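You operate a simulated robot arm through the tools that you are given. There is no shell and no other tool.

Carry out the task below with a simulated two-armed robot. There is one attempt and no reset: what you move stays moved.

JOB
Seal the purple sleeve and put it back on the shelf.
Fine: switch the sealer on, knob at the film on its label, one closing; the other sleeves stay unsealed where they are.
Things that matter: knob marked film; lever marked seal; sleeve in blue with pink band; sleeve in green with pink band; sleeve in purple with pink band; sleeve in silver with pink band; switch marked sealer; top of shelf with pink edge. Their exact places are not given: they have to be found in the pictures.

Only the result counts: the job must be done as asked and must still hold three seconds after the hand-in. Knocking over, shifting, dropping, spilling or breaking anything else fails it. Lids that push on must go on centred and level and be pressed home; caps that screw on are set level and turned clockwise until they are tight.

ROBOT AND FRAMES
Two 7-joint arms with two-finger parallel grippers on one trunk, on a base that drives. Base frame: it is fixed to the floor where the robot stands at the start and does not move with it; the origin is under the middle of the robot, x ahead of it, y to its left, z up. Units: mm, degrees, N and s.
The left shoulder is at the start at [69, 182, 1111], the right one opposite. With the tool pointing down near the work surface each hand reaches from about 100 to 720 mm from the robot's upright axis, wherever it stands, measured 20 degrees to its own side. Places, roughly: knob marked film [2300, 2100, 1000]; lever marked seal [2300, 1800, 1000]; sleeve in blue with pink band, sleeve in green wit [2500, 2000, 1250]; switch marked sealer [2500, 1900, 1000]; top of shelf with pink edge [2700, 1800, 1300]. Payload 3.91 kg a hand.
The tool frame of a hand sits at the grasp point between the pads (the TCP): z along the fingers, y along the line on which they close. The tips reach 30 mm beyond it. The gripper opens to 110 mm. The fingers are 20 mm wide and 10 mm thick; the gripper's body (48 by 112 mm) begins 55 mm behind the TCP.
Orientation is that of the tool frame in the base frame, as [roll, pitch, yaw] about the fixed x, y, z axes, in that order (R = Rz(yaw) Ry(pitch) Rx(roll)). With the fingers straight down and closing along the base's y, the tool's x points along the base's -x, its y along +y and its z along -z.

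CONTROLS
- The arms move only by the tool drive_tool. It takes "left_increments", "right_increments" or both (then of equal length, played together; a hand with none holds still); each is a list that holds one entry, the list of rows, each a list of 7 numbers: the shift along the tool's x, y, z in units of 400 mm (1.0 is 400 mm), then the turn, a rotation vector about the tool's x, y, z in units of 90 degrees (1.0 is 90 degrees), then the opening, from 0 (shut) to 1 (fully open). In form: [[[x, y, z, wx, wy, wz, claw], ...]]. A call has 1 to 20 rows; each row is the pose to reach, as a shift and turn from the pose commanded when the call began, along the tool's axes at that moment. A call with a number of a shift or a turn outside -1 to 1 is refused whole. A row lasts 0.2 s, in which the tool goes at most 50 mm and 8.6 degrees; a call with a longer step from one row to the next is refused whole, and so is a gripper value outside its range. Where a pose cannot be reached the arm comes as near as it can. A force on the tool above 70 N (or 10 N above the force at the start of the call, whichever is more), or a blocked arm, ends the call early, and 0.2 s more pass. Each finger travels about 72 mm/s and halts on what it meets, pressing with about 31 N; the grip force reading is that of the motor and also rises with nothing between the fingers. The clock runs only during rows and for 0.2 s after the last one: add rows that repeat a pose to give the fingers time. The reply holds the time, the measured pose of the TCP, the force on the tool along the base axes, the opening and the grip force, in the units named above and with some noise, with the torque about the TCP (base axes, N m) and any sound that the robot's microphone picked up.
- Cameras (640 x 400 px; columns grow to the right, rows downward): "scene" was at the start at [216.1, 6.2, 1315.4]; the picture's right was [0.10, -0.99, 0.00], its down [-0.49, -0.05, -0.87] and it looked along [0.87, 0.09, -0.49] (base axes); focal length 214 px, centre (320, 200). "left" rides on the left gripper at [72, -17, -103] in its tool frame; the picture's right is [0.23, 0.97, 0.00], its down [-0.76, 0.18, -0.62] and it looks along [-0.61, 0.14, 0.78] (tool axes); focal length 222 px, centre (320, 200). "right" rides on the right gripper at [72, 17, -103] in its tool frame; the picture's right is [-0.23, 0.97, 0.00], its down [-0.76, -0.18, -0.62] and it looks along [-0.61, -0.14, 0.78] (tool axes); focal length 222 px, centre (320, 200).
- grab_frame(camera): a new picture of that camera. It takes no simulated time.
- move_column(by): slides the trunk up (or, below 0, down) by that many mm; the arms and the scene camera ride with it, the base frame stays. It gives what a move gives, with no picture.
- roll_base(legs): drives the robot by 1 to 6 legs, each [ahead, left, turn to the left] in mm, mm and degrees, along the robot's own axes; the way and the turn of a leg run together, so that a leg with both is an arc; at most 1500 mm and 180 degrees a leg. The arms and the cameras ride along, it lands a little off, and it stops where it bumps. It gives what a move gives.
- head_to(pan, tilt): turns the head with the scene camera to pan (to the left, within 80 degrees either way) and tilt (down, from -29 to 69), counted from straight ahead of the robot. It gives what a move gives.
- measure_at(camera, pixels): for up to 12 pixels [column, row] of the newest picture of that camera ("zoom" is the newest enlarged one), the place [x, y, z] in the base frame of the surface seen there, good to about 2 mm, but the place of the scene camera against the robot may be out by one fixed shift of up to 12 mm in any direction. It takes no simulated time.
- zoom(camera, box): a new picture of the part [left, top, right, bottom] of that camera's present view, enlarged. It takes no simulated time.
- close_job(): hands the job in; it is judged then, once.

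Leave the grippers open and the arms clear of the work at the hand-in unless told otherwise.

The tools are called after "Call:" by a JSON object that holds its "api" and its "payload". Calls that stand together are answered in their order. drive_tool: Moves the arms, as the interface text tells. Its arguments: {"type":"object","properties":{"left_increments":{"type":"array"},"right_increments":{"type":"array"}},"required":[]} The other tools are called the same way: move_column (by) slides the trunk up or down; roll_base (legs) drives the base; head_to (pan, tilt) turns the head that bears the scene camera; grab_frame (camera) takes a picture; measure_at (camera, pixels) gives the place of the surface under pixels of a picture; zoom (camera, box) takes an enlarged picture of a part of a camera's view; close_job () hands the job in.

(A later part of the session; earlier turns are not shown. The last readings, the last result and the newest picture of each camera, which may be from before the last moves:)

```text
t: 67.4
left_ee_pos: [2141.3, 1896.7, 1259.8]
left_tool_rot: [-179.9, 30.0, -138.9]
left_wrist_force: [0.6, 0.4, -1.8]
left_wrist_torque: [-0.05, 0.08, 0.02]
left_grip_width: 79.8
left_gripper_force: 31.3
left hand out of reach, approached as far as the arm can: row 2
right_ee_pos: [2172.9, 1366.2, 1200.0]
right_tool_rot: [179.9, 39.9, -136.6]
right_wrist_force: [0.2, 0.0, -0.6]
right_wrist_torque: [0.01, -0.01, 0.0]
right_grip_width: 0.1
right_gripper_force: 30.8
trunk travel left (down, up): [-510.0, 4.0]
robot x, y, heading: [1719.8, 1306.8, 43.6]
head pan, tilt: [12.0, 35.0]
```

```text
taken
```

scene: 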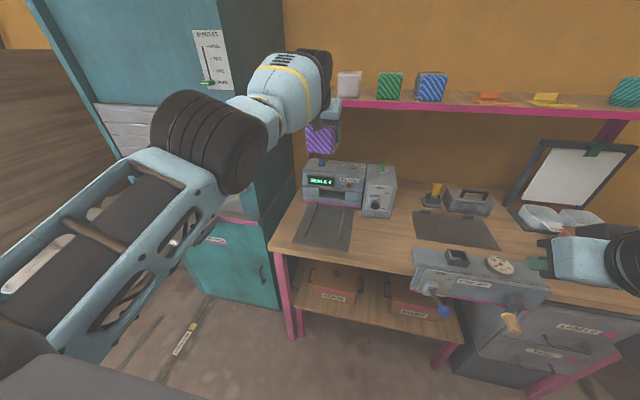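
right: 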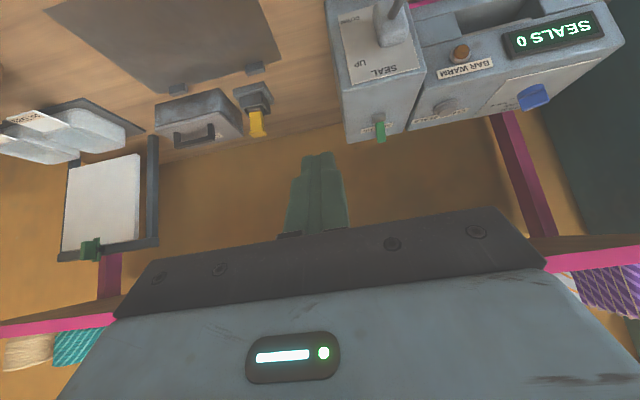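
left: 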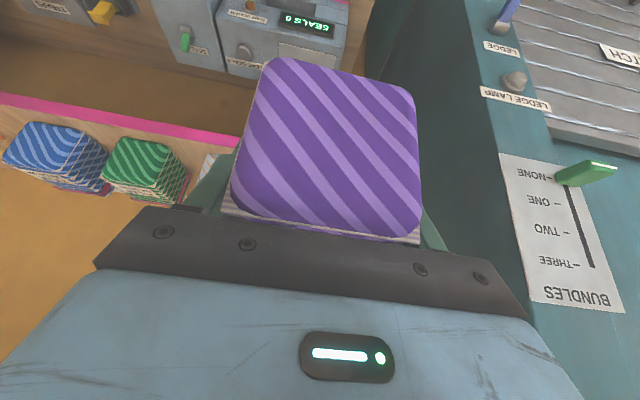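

The arm moves freely again. I keep lowering, now also drawing nearer.

Call:
{"api": "drive_tool", "payload": {"left_increments": [[[0.0475, 0, 0.045, 0, 0, 0, 0.6], [0.095, 0, 0.09, 0, 0, 0, 0.6], [0.1425, 0, 0.135, 0, 0, 0, 0.6], [0.19, 0, 0.179, 0, 0, 0, 0.6], [0.19, 0, 0.179, 0, 0, 0, 0.6]]]}}

Call:
{"api": "grab_frame", "payload": {"camera": "scene"}}

```text
t: 68.6
left_ee_pos: [2158.0, 1902.7, 1169.6]
left_tool_rot: [179.9, 29.9, -138.8]
left_wrist_force: [-0.4, -0.5, -2.0]
left_wrist_torque: [-0.03, 0.02, -0.02]
left_grip_width: 80.0
left_gripper_force: 31.0
left hand out of reach, approached as far as the arm can: row 1, 2, 3, 4, 5
right_ee_pos: [2172.7, 1366.0, 1200.5]
right_tool_rot: [179.9, 40.0, -136.6]
right_wrist_force: [1.1, 0.3, 0.4]
right_wrist_torque: [0.0, 0.01, 0.02]
right_grip_width: 0.0
right_gripper_force: 31.1
trunk travel left (down, up): [-510.0, 4.0]
robot x, y, heading: [1719.2, 1306.5, 43.4]
head pan, tilt: [12.0, 35.0]
```

```text
taken
```

scene: 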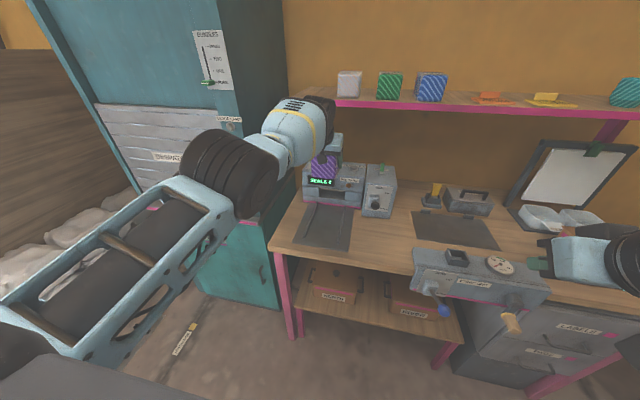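

The arm again can't retract in this elbow posture. I test whether turning the hand a bit more upright (15°) frees it.

Call:
{"api": "drive_tool", "payload": {"left_increments": [[[0.02, 0, 0, 0, 0.0833, 0, 0.6], [0.04, 0, 0, 0, 0.1667, 0, 0.6], [0.06, 0, 0.03, 0, 0.1667, 0, 0.6], [0.09, 0, 0.05, 0, 0.1667, 0, 0.6]]]}}

Call:
{"api": "grab_frame", "payload": {"camera": "scene"}}

```text
t: 69.6
left_ee_pos: [2125.2, 1876.3, 1138.4]
left_tool_rot: [179.9, 14.9, -138.9]
left_wrist_force: [-0.1, 0.4, -2.6]
left_wrist_torque: [-0.03, 0.06, -0.04]
left_grip_width: 80.1
left_gripper_force: 31.2
left hand out of reach, approached as far as the arm can: row 1, 2, 3, 4
right_ee_pos: [2173.2, 1365.5, 1200.0]
right_tool_rot: [180.0, 40.0, -136.6]
right_wrist_force: [-0.4, -0.1, -0.3]
right_wrist_torque: [0.01, 0.01, 0.03]
right_grip_width: 0.1
right_gripper_force: 31.1
trunk travel left (down, up): [-510.0, 4.0]
robot x, y, heading: [1717.7, 1307.7, 43.3]
head pan, tilt: [12.0, 35.0]
```

```text
taken
```

scene: 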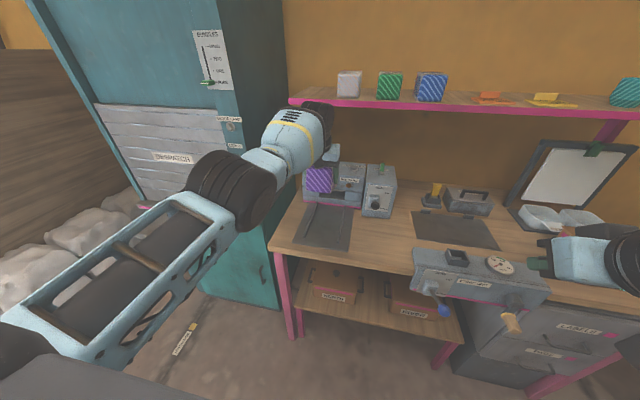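

I test what the limit is: a small forward move of 30 mm.

Call:
{"api": "drive_tool", "payload": {"left_increments": [[[-0.0362, 0, 0.0097, 0, 0, 0, 0.6], [-0.0725, 0, 0.0194, 0, 0, 0, 0.6], [-0.0725, 0, 0.0194, 0, 0, 0, 0.6]]]}}

```text
t: 70.4
left_ee_pos: [2124.0, 1876.6, 1137.8]
left_tool_rot: [-179.9, 15.0, -138.9]
left_wrist_force: [-0.2, -1.0, -2.7]
left_wrist_torque: [-0.06, 0.05, 0.01]
left_grip_width: 80.1
left_gripper_force: 30.9
left hand out of reach, approached as far as the arm can: row 1, 2, 3
right_ee_pos: [2172.7, 1364.7, 1200.0]
right_tool_rot: [179.9, 40.0, -136.6]
right_wrist_force: [-0.4, -1.5, -0.2]
right_wrist_torque: [-0.02, 0.03, 0.02]
right_grip_width: 0.0
right_gripper_force: 31.2
trunk travel left (down, up): [-510.0, 4.0]
robot x, y, heading: [1722.7, 1310.1, 43.4]
head pan, tilt: [12.0, 35.0]
```

Forward isn't reachable either, so a joint is at its limit. I test a sideways move to the right to swing the elbow out of this posture.

Call:
{"api": "drive_tool", "payload": {"left_increments": [[[0, -0.075, 0, 0, 0, 0, 0.6], [0, -0.15, 0, 0, 0, 0, 0.6], [0, -0.225, 0, 0, 0, 0, 0.6], [0, -0.225, 0, 0, 0, 0, 0.6]]]}}

Call:
{"api": "grab_frame", "payload": {"camera": "scene"}}

```text
t: 71.4
left_ee_pos: [2166.8, 1802.2, 1134.3]
left_tool_rot: [179.9, 14.9, -139.0]
left_wrist_force: [-0.3, 0.5, -2.5]
left_wrist_torque: [-0.07, 0.07, 0.0]
left_grip_width: 79.7
left_gripper_force: 31.1
left hand out of reach, approached as far as the arm can: row 1, 2, 3, 4
right_ee_pos: [2172.9, 1365.7, 1200.8]
right_tool_rot: [179.9, 39.9, -136.6]
right_wrist_force: [0.8, 0.4, 0.3]
right_wrist_torque: [-0.03, -0.03, 0.0]
right_grip_width: 0.0
right_gripper_force: 31.0
trunk travel left (down, up): [-510.0, 4.0]
robot x, y, heading: [1717.3, 1306.9, 43.0]
head pan, tilt: [12.0, 35.0]
```

```text
taken
```

scene: 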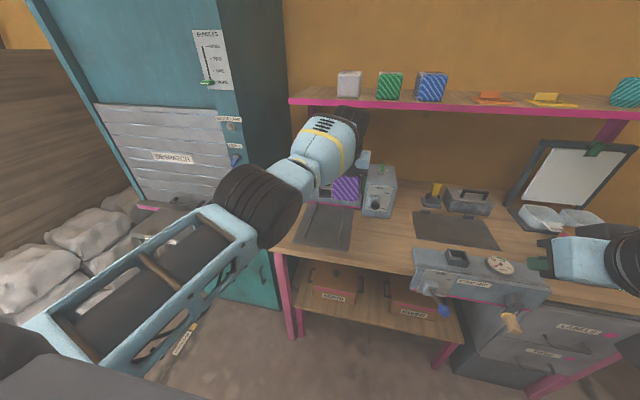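

It follows sideways and downward moves with small errors. I keep moving mainly downward and back left towards the tray line, letting the elbow bend.

Call:
{"api": "drive_tool", "payload": {"left_increments": [[[0.0104, 0.0469, 0.0749, 0, 0, 0, 0.6], [0.0208, 0.0938, 0.1498, 0, 0, 0, 0.6], [0.0311, 0.1406, 0.2246, 0, 0, 0, 0.6], [0.0415, 0.1875, 0.2995, 0, 0, 0, 0.6], [0.0415, 0.1875, 0.2995, 0, 0, 0, 0.6]]]}}

Call:
{"api": "grab_frame", "payload": {"camera": "scene"}}

```text
t: 72.6
left_ee_pos: [2130.2, 1865.9, 1013.4]
left_tool_rot: [180.0, 15.0, -139.1]
left_wrist_force: [0.3, -0.4, -3.3]
left_wrist_torque: [-0.05, 0.04, 0.01]
left_grip_width: 80.0
left_gripper_force: 30.7
right_ee_pos: [2173.1, 1363.9, 1200.0]
right_tool_rot: [179.8, 39.9, -136.7]
right_wrist_force: [0.6, 0.5, -0.9]
right_wrist_torque: [-0.02, -0.02, -0.04]
right_grip_width: 0.0
right_gripper_force: 30.5
trunk travel left (down, up): [-510.0, 4.0]
robot x, y, heading: [1720.4, 1307.8, 43.3]
head pan, tilt: [12.0, 35.0]
```

```text
taken
```

scene: 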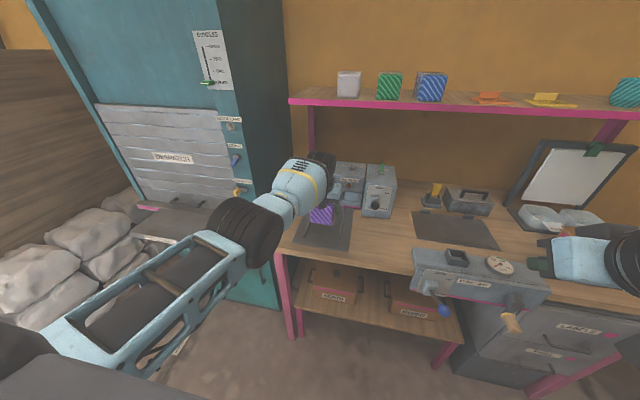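

Reached without complaint. Now I test retracting 50 mm.

Call:
{"api": "drive_tool", "payload": {"left_increments": [[[0.04, 0, -0.0107, 0, 0, 0, 0.6], [0.08, 0, -0.0214, 0, 0, 0, 0.6], [0.1207, 0, -0.0323, 0, 0, 0, 0.6], [0.1207, 0, -0.0323, 0, 0, 0, 0.6]]]}}

Call:
{"api": "measure_at", "payload": {"camera": "scene", "pixels": [[240, 215], [270, 215], [235, 190], [250, 260], [215, 210], [160, 260]]}}

```text
t: 73.6
left_ee_pos: [2093.0, 1833.0, 1014.7]
left_tool_rot: [-179.9, 15.0, -139.0]
left_wrist_force: [-0.3, -0.5, -2.4]
left_wrist_torque: [-0.05, 0.02, 0.01]
left_grip_width: 79.9
left_gripper_force: 30.8
right_ee_pos: [2173.1, 1366.0, 1198.9]
right_tool_rot: [179.8, 39.9, -136.6]
right_wrist_force: [0.3, 0.0, 0.2]
right_wrist_torque: [0.05, -0.03, 0.02]
right_grip_width: 0.0
right_gripper_force: 31.3
trunk travel left (down, up): [-510.0, 4.0]
robot x, y, heading: [1719.4, 1309.5, 43.4]
head pan, tilt: [12.0, 35.0]
```

```text
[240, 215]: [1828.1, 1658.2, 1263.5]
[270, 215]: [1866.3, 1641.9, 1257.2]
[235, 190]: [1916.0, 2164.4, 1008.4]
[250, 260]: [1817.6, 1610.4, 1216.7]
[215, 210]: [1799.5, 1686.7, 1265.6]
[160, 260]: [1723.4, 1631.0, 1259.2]
```

The arm is free again. I retract 130 mm more and level the sleeve again (pitch 30°), turning to the machine's heading (44°).

Call:
{"api": "drive_tool", "payload": {"left_increments": [[[0.0785, 0, -0.021, -0.0021, -0.0417, -0.008, 0.6], [0.157, 0, -0.0421, -0.0043, -0.0833, -0.0161, 0.6], [0.2355, 0, -0.0632, -0.0065, -0.125, -0.0242, 0.6], [0.314, 0, -0.0842, -0.0086, -0.1667, -0.0322, 0.6], [0.314, 0, -0.0842, -0.0086, -0.1667, -0.0322, 0.6]]]}}

Call:
{"api": "grab_frame", "payload": {"camera": "scene"}}

```text
t: 74.8
left_ee_pos: [1998.8, 1746.8, 1014.5]
left_tool_rot: [-179.5, 29.9, -135.8]
left_wrist_force: [0.8, -0.1, -2.4]
left_wrist_torque: [-0.03, 0.07, 0.02]
left_grip_width: 79.5
left_gripper_force: 31.0
right_ee_pos: [2172.8, 1366.1, 1199.0]
right_tool_rot: [180.0, 40.0, -136.5]
right_wrist_force: [-0.1, 1.1, -0.5]
right_wrist_torque: [-0.04, -0.02, 0.02]
right_grip_width: 0.0
right_gripper_force: 30.9
trunk travel left (down, up): [-510.0, 4.0]
robot x, y, heading: [1722.2, 1306.4, 43.3]
head pan, tilt: [12.0, 35.0]
```

```text
taken
```

scene: 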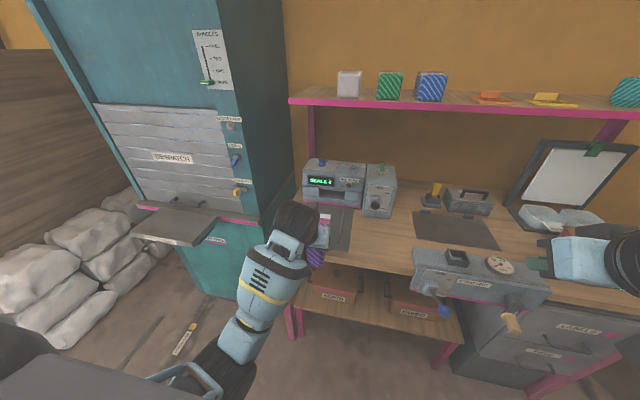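

Level and lined up with the slot (r≈132). Now the base drives 220 mm forward; the lip stays short of the sealer.

Call:
{"api": "roll_base", "payload": {"legs": [[220, 0, 0]]}}

Call:
{"api": "grab_frame", "payload": {"camera": "scene"}}

Call:
{"api": "grab_frame", "payload": {"camera": "left"}}

Call:
{"api": "grab_frame", "payload": {"camera": "right"}}

```text
t: 76.5
left_ee_pos: [2153.4, 1896.5, 1014.5]
left_tool_rot: [-179.5, 29.9, -135.6]
left_wrist_force: [1.3, 0.4, -3.4]
left_wrist_torque: [-0.05, 0.04, -0.02]
left_grip_width: 79.9
left_gripper_force: 31.0
right_ee_pos: [2329.7, 1515.7, 1200.2]
right_tool_rot: [179.8, 40.0, -136.6]
right_wrist_force: [0.2, 0.0, 0.1]
right_wrist_torque: [0.0, -0.01, 0.0]
right_grip_width: 0.0
right_gripper_force: 30.9
trunk travel left (down, up): [-510.0, 4.0]
robot x, y, heading: [1879.1, 1453.3, 43.5]
head pan, tilt: [12.0, 35.0]
```

```text
taken
```

scene: 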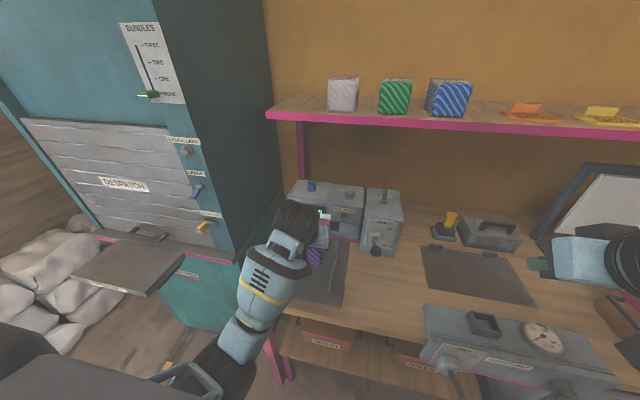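

```text
taken
```

left: 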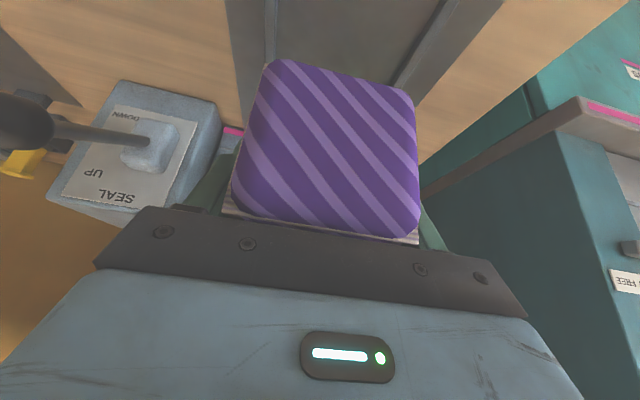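

```text
taken
```

right: 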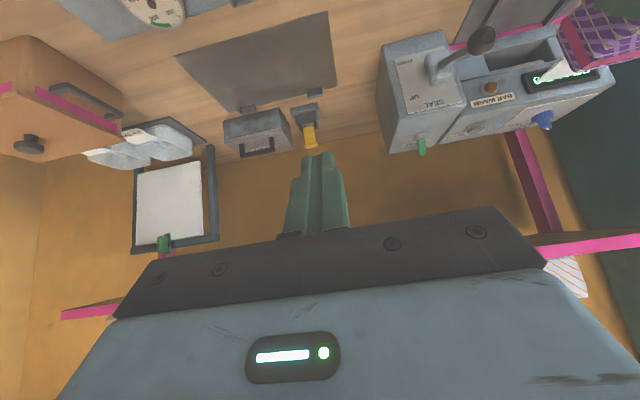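

The right camera shows the sleeve with its white lip at (575, 60), in front of the slot. I enlarge that and measure the lip.

Call:
{"api": "zoom", "payload": {"camera": "right", "box": [440, 0, 640, 125]}}

Call:
{"api": "measure_at", "payload": {"camera": "zoom", "pixels": [[430, 200], [330, 245], [400, 200], [450, 225], [350, 235], [480, 230], [310, 240], [395, 130], [420, 160], [150, 275], [200, 100], [350, 90]]}}

```text
3.20 times, centred on (540, 62) of right
```

zoom: 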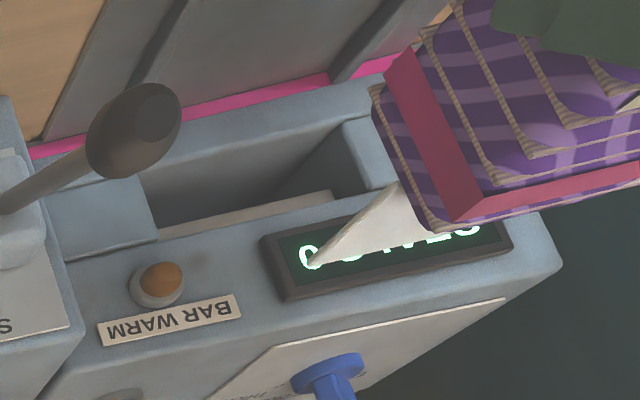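

```text
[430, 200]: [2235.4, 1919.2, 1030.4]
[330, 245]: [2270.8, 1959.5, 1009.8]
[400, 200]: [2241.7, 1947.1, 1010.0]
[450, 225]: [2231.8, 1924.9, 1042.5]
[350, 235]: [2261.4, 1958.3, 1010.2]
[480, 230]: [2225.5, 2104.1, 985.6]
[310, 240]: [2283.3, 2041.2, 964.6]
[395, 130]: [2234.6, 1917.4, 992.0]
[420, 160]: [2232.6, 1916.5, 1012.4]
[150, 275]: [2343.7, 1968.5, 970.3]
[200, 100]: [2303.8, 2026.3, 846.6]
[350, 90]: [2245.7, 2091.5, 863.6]
```

Lip top is at z 1010 (4.5 mm below the TCP), and its end is about 135 mm ahead of the TCP, so on the tray it will sit at about 892, just above the slot floor (884). I lower the sleeve to about 3 mm above the tray, short of the machine.

Call:
{"api": "drive_tool", "payload": {"left_increments": [[[0.0477, 0, 0.0827, 0, 0, 0, 0.6], [0.0953, 0, 0.1653, 0, 0, 0, 0.6], [0.143, 0, 0.248, 0, 0, 0, 0.6], [0.143, 0, 0.248, 0, 0, 0, 0.6]]]}}

Call:
{"api": "grab_frame", "payload": {"camera": "right"}}

Call:
{"api": "zoom", "payload": {"camera": "right", "box": [440, 0, 640, 125]}}

Call:
{"api": "grab_frame", "payload": {"camera": "left"}}

```text
t: 77.5
left_ee_pos: [2152.3, 1898.4, 897.3]
left_tool_rot: [-179.4, 30.0, -135.6]
left_wrist_force: [-0.1, -1.5, -2.5]
left_wrist_torque: [-0.06, 0.01, -0.02]
left_grip_width: 80.1
left_gripper_force: 30.8
right_ee_pos: [2329.4, 1514.4, 1199.9]
right_tool_rot: [179.8, 40.0, -136.5]
right_wrist_force: [-0.3, 0.2, -0.4]
right_wrist_torque: [0.01, 0.02, 0.02]
right_grip_width: 0.0
right_gripper_force: 30.5
trunk travel left (down, up): [-510.0, 4.0]
robot x, y, heading: [1882.1, 1455.9, 43.6]
head pan, tilt: [12.0, 35.0]
```

```text
taken
```

right: 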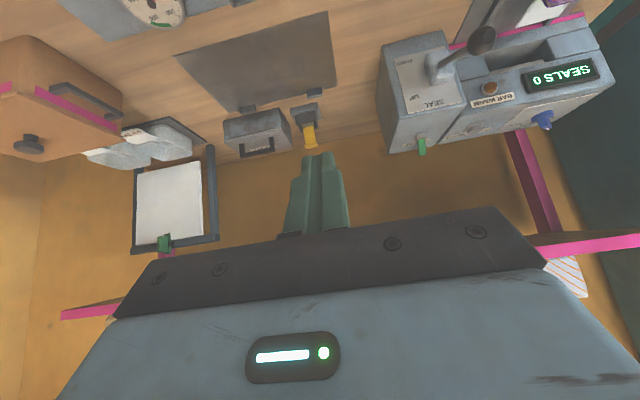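

```text
3.20 times, centred on (540, 62) of right
```

zoom: 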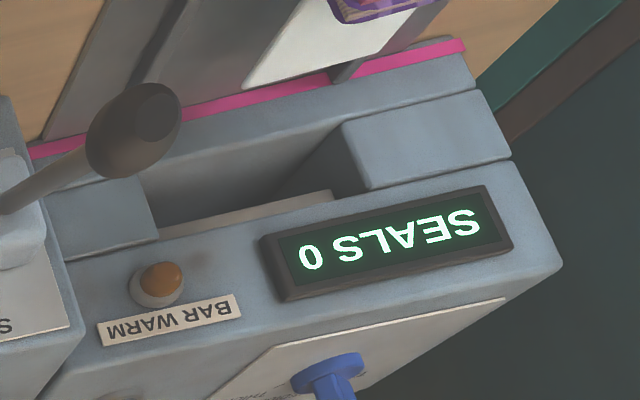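

```text
taken
```

left: 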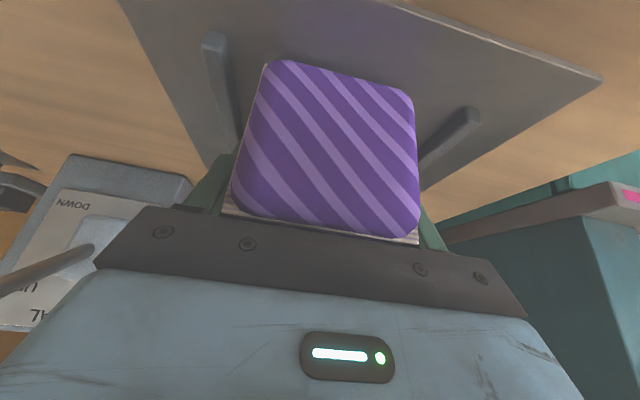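

Bottom is at tray height (no contact force). I check the lip's edges against the slot before inserting.

Call:
{"api": "zoom", "payload": {"camera": "right", "box": [490, 0, 620, 80]}}

Call:
{"api": "measure_at", "payload": {"camera": "zoom", "pixels": [[140, 130], [180, 110], [250, 90], [330, 75], [200, 60], [260, 20], [375, 45], [390, 60], [230, 120], [290, 110], [350, 90], [165, 140]]}}

```text
4.92 times, centred on (555, 40) of right
```

zoom: 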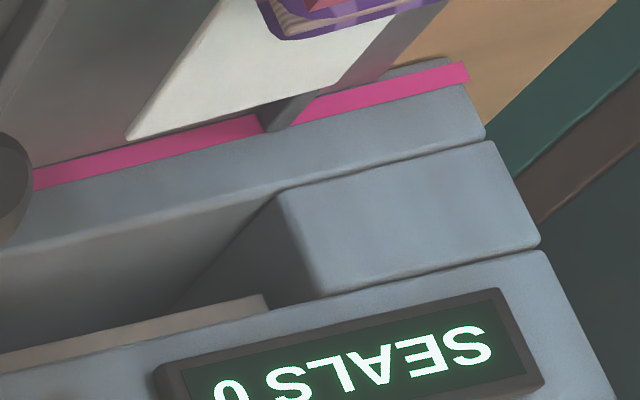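

```text
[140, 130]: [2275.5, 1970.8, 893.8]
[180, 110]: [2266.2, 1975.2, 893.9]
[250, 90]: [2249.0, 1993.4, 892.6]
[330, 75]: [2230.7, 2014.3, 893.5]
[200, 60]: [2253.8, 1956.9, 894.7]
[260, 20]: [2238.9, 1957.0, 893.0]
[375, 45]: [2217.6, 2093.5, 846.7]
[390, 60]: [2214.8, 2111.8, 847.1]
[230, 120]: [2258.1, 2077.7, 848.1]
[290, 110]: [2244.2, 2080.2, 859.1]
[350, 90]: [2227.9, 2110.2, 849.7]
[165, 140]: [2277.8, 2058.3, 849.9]
```

The lip spans r 99 to 166 at z≈893, inside the slot (70 to 193, floor about 884). I insert slowly: 100 mm forward first, raised 2 mm off the tray.

Call:
{"api": "drive_tool", "payload": {"left_increments": [[[-0.0025, 0, -0.0043, 0, 0, 0, 0.6], [-0.0565, 0, 0.027, 0, 0, 0, 0.6], [-0.1107, 0, 0.058, 0, 0, 0, 0.6], [-0.165, 0, 0.0895, 0, 0, 0, 0.6], [-0.219, 0, 0.1207, 0, 0, 0, 0.6], [-0.219, 0, 0.1207, 0, 0, 0, 0.6]]]}}

Call:
{"api": "zoom", "payload": {"camera": "right", "box": [440, 0, 640, 125]}}

Call:
{"api": "grab_frame", "payload": {"camera": "scene"}}

Call:
{"api": "grab_frame", "payload": {"camera": "left"}}

```text
t: 78.9
left_ee_pos: [2227.3, 1967.1, 900.5]
left_tool_rot: [-179.6, 30.0, -135.7]
left_wrist_force: [-0.3, 0.1, -1.8]
left_wrist_torque: [-0.06, 0.06, -0.02]
left_grip_width: 79.6
left_gripper_force: 31.0
right_ee_pos: [2329.0, 1515.4, 1200.8]
right_tool_rot: [179.8, 40.0, -136.6]
right_wrist_force: [0.0, 0.9, 0.7]
right_wrist_torque: [-0.01, 0.02, -0.01]
right_grip_width: 0.2
right_gripper_force: 31.6
trunk travel left (down, up): [-510.0, 4.0]
robot x, y, heading: [1878.7, 1458.5, 43.8]
head pan, tilt: [12.0, 35.0]
```

```text
3.20 times, centred on (540, 62) of right
```

zoom: 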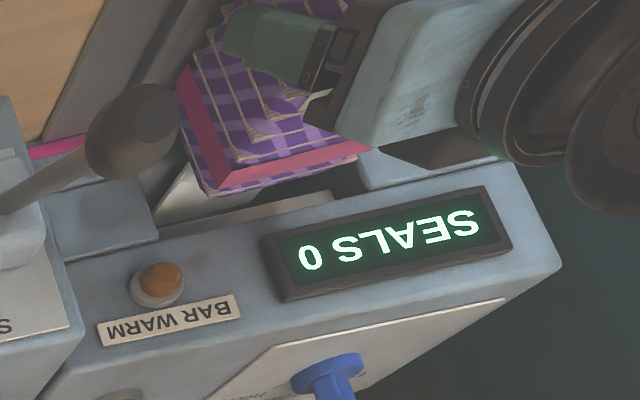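

```text
taken
```

scene: 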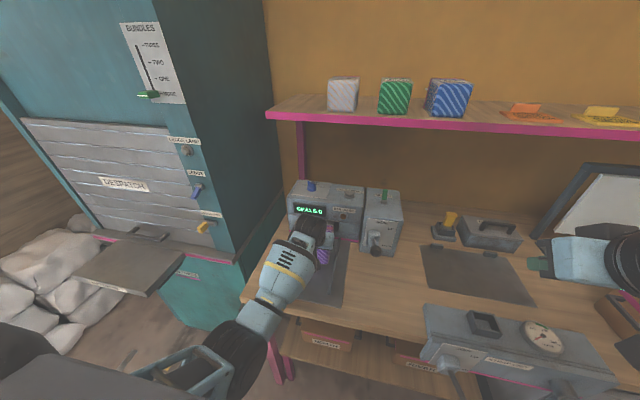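

```text
taken
```

left: 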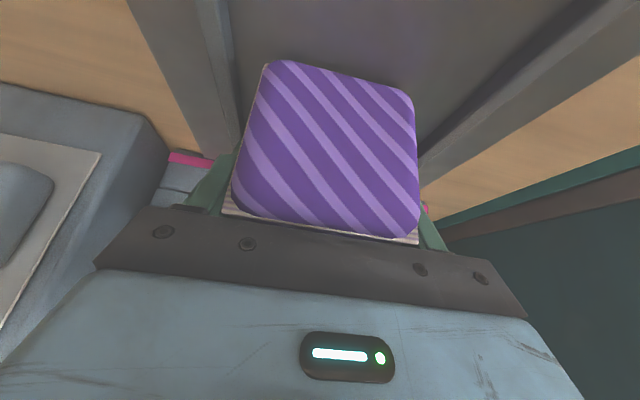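

The lip is entering the slot without any force. I go on 22 mm, then a few mm more until it touches.

Call:
{"api": "drive_tool", "payload": {"left_increments": [[[-0.0238, 0, 0.0138, 0, 0, 0, 0.6], [-0.0476, 0, 0.0275, 0, 0, 0, 0.6], [-0.0476, 0, 0.0275, 0, 0, 0, 0.6]]]}}

Call:
{"api": "zoom", "payload": {"camera": "right", "box": [440, 0, 640, 125]}}

Call:
{"api": "measure_at", "payload": {"camera": "zoom", "pixels": [[160, 100], [175, 150], [220, 190], [300, 175], [130, 195], [120, 215], [280, 205], [100, 200]]}}

```text
t: 79.7
left_ee_pos: [2243.7, 1979.8, 904.1]
left_tool_rot: [-179.6, 29.9, -135.5]
left_wrist_force: [-10.5, -8.2, -1.7]
left_wrist_torque: [-0.16, 0.15, -0.44]
left_grip_width: 80.3
left_gripper_force: 26.9
right_ee_pos: [2329.0, 1514.8, 1198.9]
right_tool_rot: [179.9, 40.1, -136.5]
right_wrist_force: [0.0, 0.3, -0.3]
right_wrist_torque: [-0.01, 0.01, 0.01]
right_grip_width: 0.0
right_gripper_force: 30.5
trunk travel left (down, up): [-510.0, 4.0]
robot x, y, heading: [1877.8, 1457.3, 43.5]
head pan, tilt: [12.0, 35.0]
```

```text
3.20 times, centred on (540, 62) of right
```

zoom: 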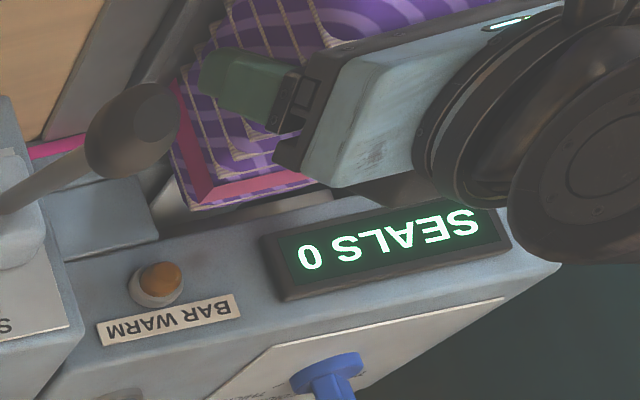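

```text
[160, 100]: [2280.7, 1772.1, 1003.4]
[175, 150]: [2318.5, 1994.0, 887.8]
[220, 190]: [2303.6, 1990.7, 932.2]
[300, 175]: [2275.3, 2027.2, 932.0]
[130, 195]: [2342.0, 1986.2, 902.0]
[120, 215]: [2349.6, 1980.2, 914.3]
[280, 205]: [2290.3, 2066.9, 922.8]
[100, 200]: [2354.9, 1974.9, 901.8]
```

Contact with the sealer (13 N): it's fully in. I ease back 3 mm and lower it onto the tray.

Call:
{"api": "drive_tool", "payload": {"left_increments": [[[0.0065, 0, -0.0037, 0, 0, 0, 0.6], [0.0127, 0, 0.0071, 0, 0, 0, 0.6], [0.0152, 0, 0.0115, 0, 0, 0, 0.6], [0.0152, 0, 0.0115, 0, 0, 0, 0.6]]]}}

Call:
{"api": "zoom", "payload": {"camera": "right", "box": [440, 0, 640, 125]}}

```text
t: 80.7
left_ee_pos: [2243.0, 1977.8, 898.1]
left_tool_rot: [-179.5, 30.3, -135.7]
left_wrist_force: [3.9, -1.2, 8.8]
left_wrist_torque: [0.81, -0.5, -0.32]
left_grip_width: 80.0
left_gripper_force: 31.7
right_ee_pos: [2329.3, 1514.8, 1201.1]
right_tool_rot: [179.9, 40.1, -136.6]
right_wrist_force: [-0.5, 0.8, 0.6]
right_wrist_torque: [0.04, 0.04, 0.01]
right_grip_width: 0.0
right_gripper_force: 31.0
trunk travel left (down, up): [-510.0, 4.0]
robot x, y, heading: [1876.8, 1455.7, 43.2]
head pan, tilt: [12.0, 35.0]
```

```text
3.20 times, centred on (540, 62) of right
```

zoom: 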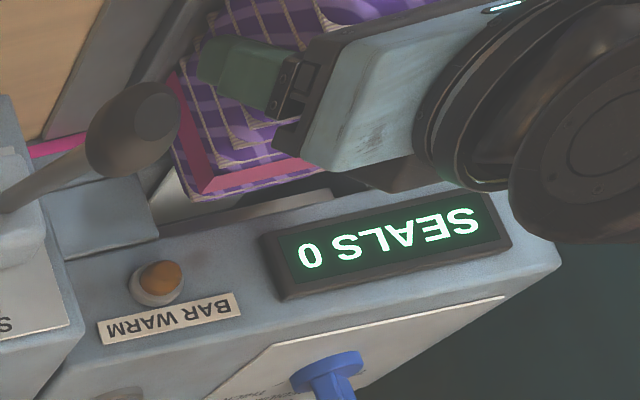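

The sleeve now rests on the tray (8.8 N upward). I check the BAR WARM lamp closely with both cameras.

Call:
{"api": "zoom", "payload": {"camera": "scene", "box": [285, 175, 381, 235]}}

Call:
{"api": "zoom", "payload": {"camera": "right", "box": [460, 60, 540, 110]}}

```text
6.67 times, centred on (333, 205) of scene
```

zoom: 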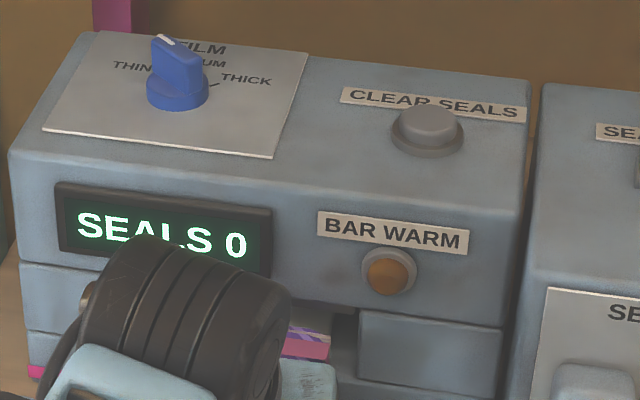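

```text
8.00 times, centred on (500, 85) of right
```

zoom: 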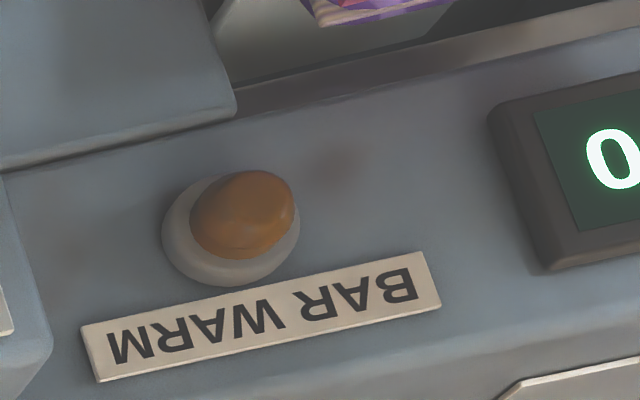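

The lamp isn't lit yet, so I must wait for the bar to warm. Meanwhile I locate the lever knob precisely for the right hand.

Call:
{"api": "zoom", "payload": {"camera": "scene", "box": [355, 215, 419, 265]}}

Call:
{"api": "measure_at", "payload": {"camera": "zoom", "pixels": [[200, 300], [170, 300], [230, 300], [200, 270], [200, 330], [185, 250], [195, 235], [190, 200], [240, 100], [155, 300], [245, 300]]}}

Call:
{"api": "zoom", "payload": {"camera": "right", "box": [420, 0, 520, 70]}}

Call:
{"api": "measure_at", "payload": {"camera": "zoom", "pixels": [[330, 230], [290, 220], [380, 220], [340, 180], [340, 270], [250, 290], [200, 310], [400, 180]]}}

```text
8.00 times, centred on (387, 240) of scene
```

zoom: 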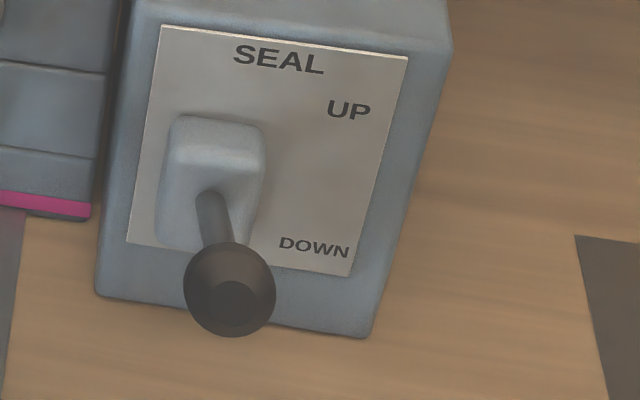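

```text
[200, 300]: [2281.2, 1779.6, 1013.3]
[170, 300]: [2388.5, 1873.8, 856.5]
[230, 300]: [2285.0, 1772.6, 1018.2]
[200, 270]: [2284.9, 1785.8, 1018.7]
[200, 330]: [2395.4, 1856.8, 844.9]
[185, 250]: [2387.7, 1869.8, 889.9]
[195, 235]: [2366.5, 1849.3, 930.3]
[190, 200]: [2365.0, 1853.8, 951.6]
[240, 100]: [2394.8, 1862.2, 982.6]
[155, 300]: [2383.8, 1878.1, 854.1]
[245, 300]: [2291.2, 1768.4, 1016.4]
```

```text
5.71 times, centred on (470, 35) of right
```

zoom: 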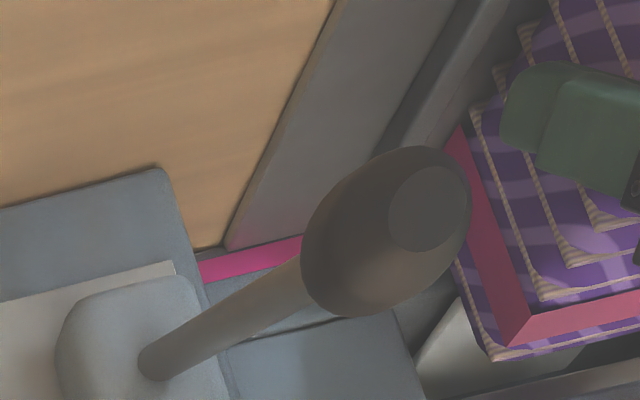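

```text
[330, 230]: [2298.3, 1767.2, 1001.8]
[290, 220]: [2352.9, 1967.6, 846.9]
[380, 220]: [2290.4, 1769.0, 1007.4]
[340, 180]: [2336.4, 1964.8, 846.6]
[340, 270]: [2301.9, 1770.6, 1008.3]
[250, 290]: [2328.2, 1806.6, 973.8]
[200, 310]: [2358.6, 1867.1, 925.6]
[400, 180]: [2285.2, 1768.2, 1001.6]
```

The lever knob's centre is about f 2888, r 311, z 996, and the lever rises 27° towards me. I bring the right hand, half open, above it.

Call:
{"api": "drive_tool", "payload": {"right_increments": [[[-0.00175, 0.0912, 0.0716, 0, 0.0185, 0, 0.3], [-0.0035, 0.1823, 0.1433, 0, 0.037, 0, 0.55], [-0.00525, 0.2735, 0.2149, 0, 0.0555, 0, 0.55], [-0.007, 0.3647, 0.2865, 0, 0.074, 0, 0.55], [-0.00875, 0.4558, 0.3582, 0, 0.0925, 0, 0.55], [-0.0105, 0.547, 0.4298, 0, 0.111, 0, 0.55], [-0.0105, 0.547, 0.4298, 0, 0.111, 0, 0.55]]]}}

Call:
{"api": "grab_frame", "payload": {"camera": "right"}}

Call:
{"api": "grab_frame", "payload": {"camera": "scene"}}

```text
t: 82.3
left_ee_pos: [2241.2, 1978.2, 897.9]
left_tool_rot: [-179.7, 30.1, -135.6]
left_wrist_force: [1.4, -2.5, 17.6]
left_wrist_torque: [0.67, 0.22, -0.24]
left_grip_width: 79.9
left_gripper_force: 31.4
right_ee_pos: [2260.0, 1751.7, 1070.3]
right_tool_rot: [179.8, 30.0, -136.5]
right_wrist_force: [-1.2, 0.1, -0.9]
right_wrist_torque: [0.01, -0.03, -0.03]
right_grip_width: 60.5
right_gripper_force: 0.0
trunk travel left (down, up): [-510.0, 4.0]
robot x, y, heading: [1876.4, 1456.6, 43.7]
head pan, tilt: [12.0, 35.0]
```

```text
taken
```

right: 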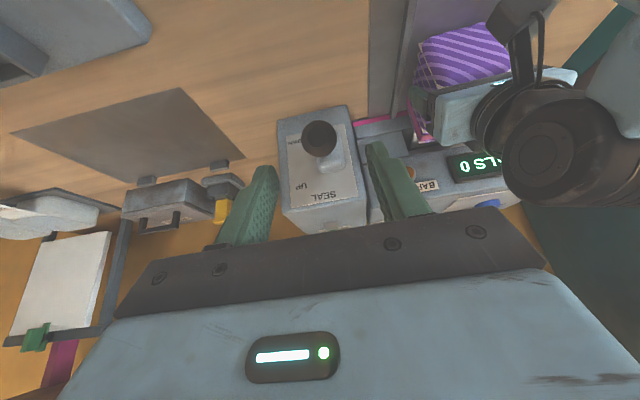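

```text
taken
```

scene: 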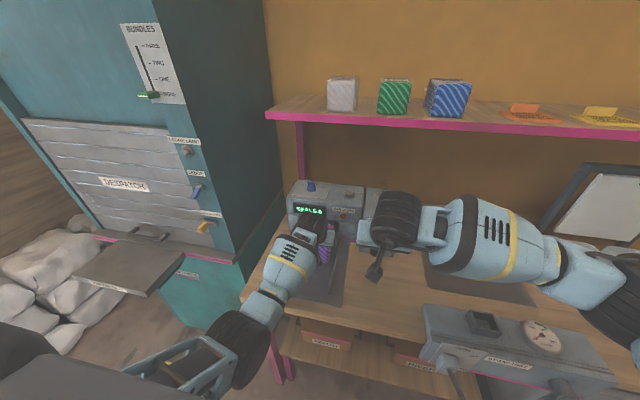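

The right hand is centred above the lever knob (knob at (320, 138) between the fingers). The left hand presses the tray with 17 N, so I ease it up 2 mm and open it slightly, leaving the sleeve standing free on the tray between its fingers.

Call:
{"api": "drive_tool", "payload": {"left_increments": [[[-0.0025, 0, -0.0043, 0, 0, 0, 0.6], [-0.0025, 0, -0.0043, 0, 0, 0, 0.75], [-0.0025, 0, -0.0043, 0, 0, 0, 0.82], [-0.0025, 0, -0.0043, 0, 0, 0, 0.82]]]}}

Call:
{"api": "grab_frame", "payload": {"camera": "left"}}

Call:
{"api": "zoom", "payload": {"camera": "right", "box": [270, 60, 530, 220]}}

```text
t: 83.3
left_ee_pos: [2239.6, 1978.6, 894.9]
left_tool_rot: [-179.5, 29.8, -135.5]
left_wrist_force: [0.5, -0.4, 1.0]
left_wrist_torque: [-0.01, 0.04, 0.0]
left_grip_width: 90.0
left_gripper_force: 0.0
right_ee_pos: [2260.6, 1754.3, 1068.8]
right_tool_rot: [179.8, 29.9, -136.5]
right_wrist_force: [-0.1, 0.9, -0.4]
right_wrist_torque: [-0.01, 0.02, 0.02]
right_grip_width: 60.3
right_gripper_force: 0.0
trunk travel left (down, up): [-510.0, 4.0]
robot x, y, heading: [1875.1, 1452.8, 43.2]
head pan, tilt: [12.0, 35.0]
```

```text
taken
```

left: 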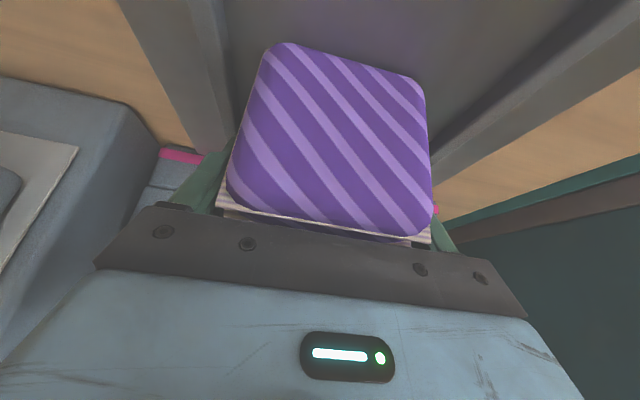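

```text
2.46 times, centred on (400, 140) of right
```

zoom: 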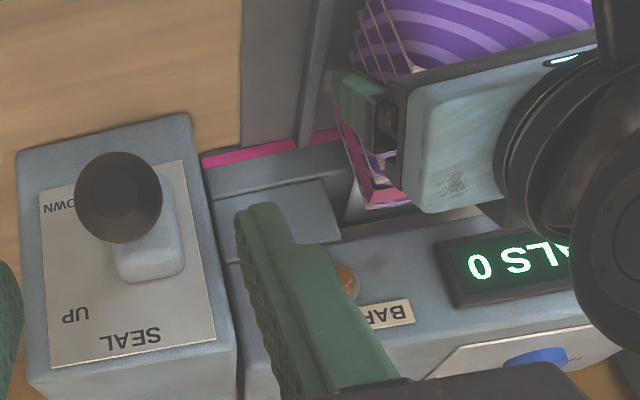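

The sleeve stands free in place. I lower the right hand around the lever knob, without closing yet.

Call:
{"api": "drive_tool", "payload": {"right_increments": [[[0, -0.005, 0.065, 0, 0, 0, 0.55], [0, -0.005, 0.13, 0, 0, 0, 0.55], [0, -0.005, 0.19, 0, 0, 0, 0.55], [0, -0.005, 0.19, 0, 0, 0, 0.55]]]}}

Call:
{"api": "grab_frame", "payload": {"camera": "right"}}

Call:
{"api": "zoom", "payload": {"camera": "right", "box": [240, 90, 440, 215]}}

```text
t: 84.3
left_ee_pos: [2240.2, 1977.3, 897.3]
left_tool_rot: [-179.5, 29.9, -135.5]
left_wrist_force: [0.8, 0.1, 0.5]
left_wrist_torque: [-0.04, 0.0, 0.0]
left_grip_width: 90.2
left_gripper_force: 0.0
right_ee_pos: [2289.7, 1777.3, 1003.8]
right_tool_rot: [179.9, 30.1, -136.4]
right_wrist_force: [-1.2, 0.3, 0.2]
right_wrist_torque: [0.02, 0.02, 0.01]
right_grip_width: 60.5
right_gripper_force: 0.0
trunk travel left (down, up): [-510.0, 4.0]
robot x, y, heading: [1875.6, 1455.9, 43.3]
head pan, tilt: [12.0, 35.0]
```

```text
taken
```

right: 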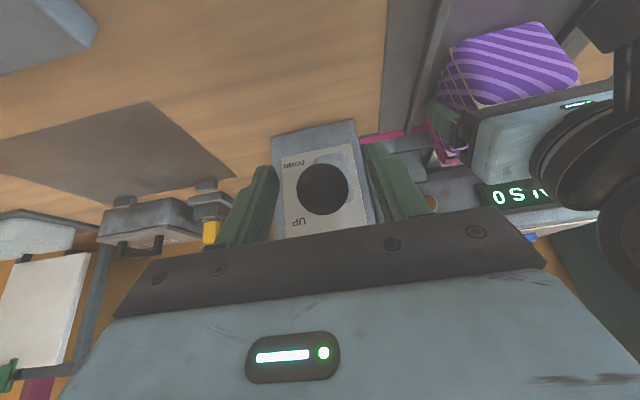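

```text
3.20 times, centred on (340, 152) of right
```

zoom: 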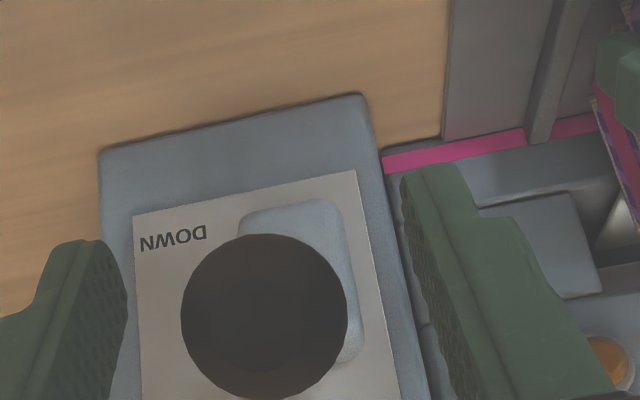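

The fingers are on both sides of the knob. Now I wait about 4 s for the bar to warm and then look at the lamp.

Call:
{"api": "drive_tool", "payload": {"right_increments": [[[0, 0, 0, 0, 0, 0, 0.55], [0, 0, 0, 0, 0, 0, 0.55], [0, 0, 0, 0, 0, 0, 0.55], [0, 0, 0, 0, 0, 0, 0.55], [0, 0, 0, 0, 0, 0, 0.55], [0, 0, 0, 0, 0, 0, 0.55], [0, 0, 0, 0, 0, 0, 0.55], [0, 0, 0, 0, 0, 0, 0.55], [0, 0, 0, 0, 0, 0, 0.55], [0, 0, 0, 0, 0, 0, 0.55], [0, 0, 0, 0, 0, 0, 0.55], [0, 0, 0, 0, 0, 0, 0.55], [0, 0, 0, 0, 0, 0, 0.55], [0, 0, 0, 0, 0, 0, 0.55], [0, 0, 0, 0, 0, 0, 0.55], [0, 0, 0, 0, 0, 0, 0.55], [0, 0, 0, 0, 0, 0, 0.55], [0, 0, 0, 0, 0, 0, 0.55], [0, 0, 0, 0, 0, 0, 0.55], [0, 0, 0, 0, 0, 0, 0.55]]]}}

Call:
{"api": "zoom", "payload": {"camera": "scene", "box": [285, 175, 381, 235]}}

Call:
{"api": "zoom", "payload": {"camera": "right", "box": [400, 160, 480, 210]}}

```text
t: 88.5
left_ee_pos: [2240.1, 1978.6, 896.3]
left_tool_rot: [-179.6, 29.8, -135.5]
left_wrist_force: [-0.5, -0.4, -0.1]
left_wrist_torque: [-0.01, 0.02, -0.01]
left_grip_width: 90.1
left_gripper_force: 0.0
right_ee_pos: [2289.7, 1778.0, 1004.9]
right_tool_rot: [179.9, 30.0, -136.3]
right_wrist_force: [-0.5, -0.2, -0.2]
right_wrist_torque: [-0.03, -0.01, -0.01]
right_grip_width: 60.5
right_gripper_force: 0.2
trunk travel left (down, up): [-510.0, 4.0]
robot x, y, heading: [1878.1, 1457.7, 43.0]
head pan, tilt: [12.0, 35.0]
```

```text
6.67 times, centred on (333, 205) of scene
```

zoom: 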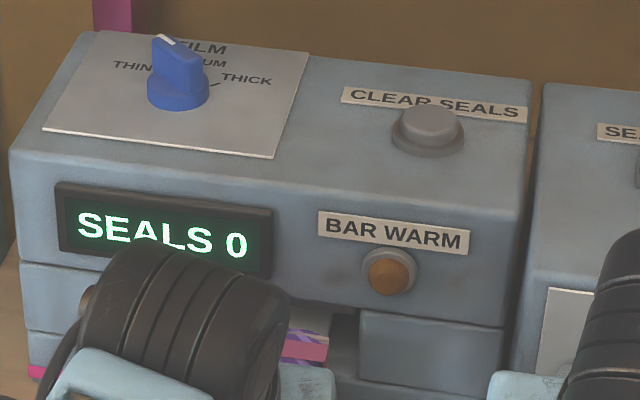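

```text
8.00 times, centred on (440, 185) of right
```

zoom: 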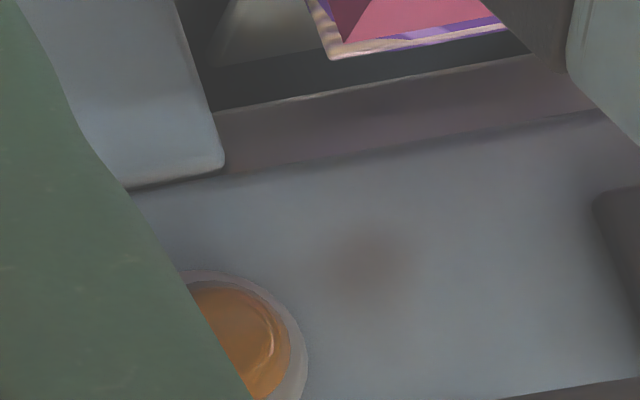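

The lamp is still unlit. I keep waiting in further 4 s spells and check it again.

Call:
{"api": "drive_tool", "payload": {"right_increments": [[[0, 0, 0, 0, 0, 0, 0.55], [0, 0, 0, 0, 0, 0, 0.55], [0, 0, 0, 0, 0, 0, 0.55], [0, 0, 0, 0, 0, 0, 0.55], [0, 0, 0, 0, 0, 0, 0.55], [0, 0, 0, 0, 0, 0, 0.55], [0, 0, 0, 0, 0, 0, 0.55], [0, 0, 0, 0, 0, 0, 0.55], [0, 0, 0, 0, 0, 0, 0.55], [0, 0, 0, 0, 0, 0, 0.55], [0, 0, 0, 0, 0, 0, 0.55], [0, 0, 0, 0, 0, 0, 0.55], [0, 0, 0, 0, 0, 0, 0.55], [0, 0, 0, 0, 0, 0, 0.55], [0, 0, 0, 0, 0, 0, 0.55], [0, 0, 0, 0, 0, 0, 0.55], [0, 0, 0, 0, 0, 0, 0.55], [0, 0, 0, 0, 0, 0, 0.55], [0, 0, 0, 0, 0, 0, 0.55], [0, 0, 0, 0, 0, 0, 0.55]]]}}

Call:
{"api": "drive_tool", "payload": {"right_increments": [[[0, 0, 0, 0, 0, 0, 0.55], [0, 0, 0, 0, 0, 0, 0.55], [0, 0, 0, 0, 0, 0, 0.55], [0, 0, 0, 0, 0, 0, 0.55], [0, 0, 0, 0, 0, 0, 0.55], [0, 0, 0, 0, 0, 0, 0.55], [0, 0, 0, 0, 0, 0, 0.55], [0, 0, 0, 0, 0, 0, 0.55], [0, 0, 0, 0, 0, 0, 0.55], [0, 0, 0, 0, 0, 0, 0.55], [0, 0, 0, 0, 0, 0, 0.55], [0, 0, 0, 0, 0, 0, 0.55], [0, 0, 0, 0, 0, 0, 0.55], [0, 0, 0, 0, 0, 0, 0.55], [0, 0, 0, 0, 0, 0, 0.55], [0, 0, 0, 0, 0, 0, 0.55], [0, 0, 0, 0, 0, 0, 0.55], [0, 0, 0, 0, 0, 0, 0.55], [0, 0, 0, 0, 0, 0, 0.55], [0, 0, 0, 0, 0, 0, 0.55]]]}}

Call:
{"api": "zoom", "payload": {"camera": "scene", "box": [285, 175, 381, 235]}}

```text
t: 92.7
left_ee_pos: [2239.4, 1978.4, 896.6]
left_tool_rot: [-179.4, 29.9, -135.5]
left_wrist_force: [0.5, -0.4, 0.5]
left_wrist_torque: [-0.01, -0.01, 0.0]
left_grip_width: 90.2
left_gripper_force: 0.0
right_ee_pos: [2289.3, 1778.4, 1005.7]
right_tool_rot: [179.9, 30.0, -136.4]
right_wrist_force: [0.5, 0.7, -1.0]
right_wrist_torque: [0.01, -0.01, 0.0]
right_grip_width: 60.5
right_gripper_force: 0.0
trunk travel left (down, up): [-510.0, 4.0]
robot x, y, heading: [1878.5, 1455.1, 43.5]
head pan, tilt: [12.0, 35.0]
```

```text
t: 96.9
left_ee_pos: [2240.6, 1978.4, 896.5]
left_tool_rot: [-179.5, 29.9, -135.5]
left_wrist_force: [-0.6, -0.6, 0.0]
left_wrist_torque: [0.01, 0.03, 0.05]
left_grip_width: 90.3
left_gripper_force: 0.0
right_ee_pos: [2290.3, 1777.5, 1004.4]
right_tool_rot: [179.9, 30.1, -136.4]
right_wrist_force: [-0.7, 0.1, -0.2]
right_wrist_torque: [-0.03, -0.02, 0.01]
right_grip_width: 60.6
right_gripper_force: 0.0
trunk travel left (down, up): [-510.0, 4.0]
robot x, y, heading: [1874.0, 1454.5, 43.5]
head pan, tilt: [12.0, 35.0]
```

```text
6.67 times, centred on (333, 205) of scene
```

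zoom: 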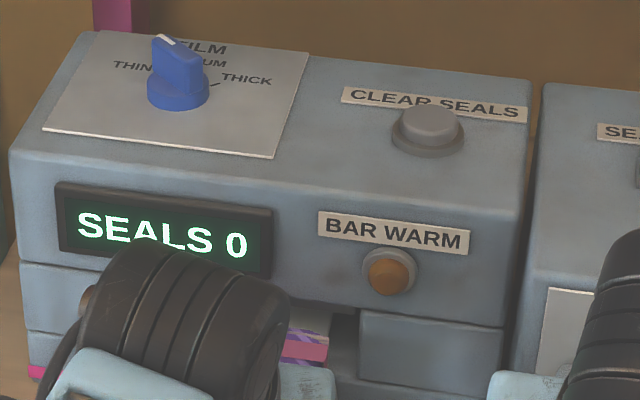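

Call:
{"api": "zoom", "payload": {"camera": "scene", "box": [327, 203, 359, 223]}}

```text
16.00 times, centred on (343, 213) of scene
```

zoom: 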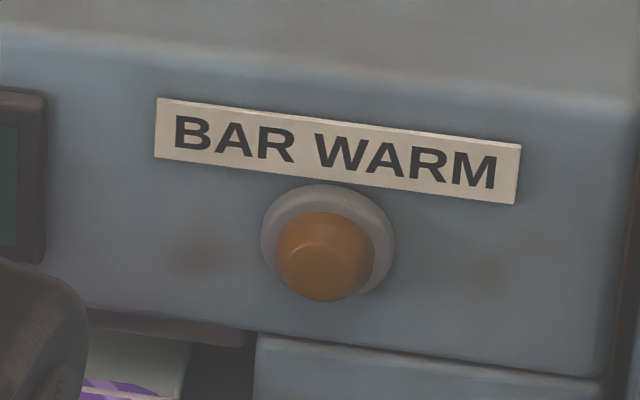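

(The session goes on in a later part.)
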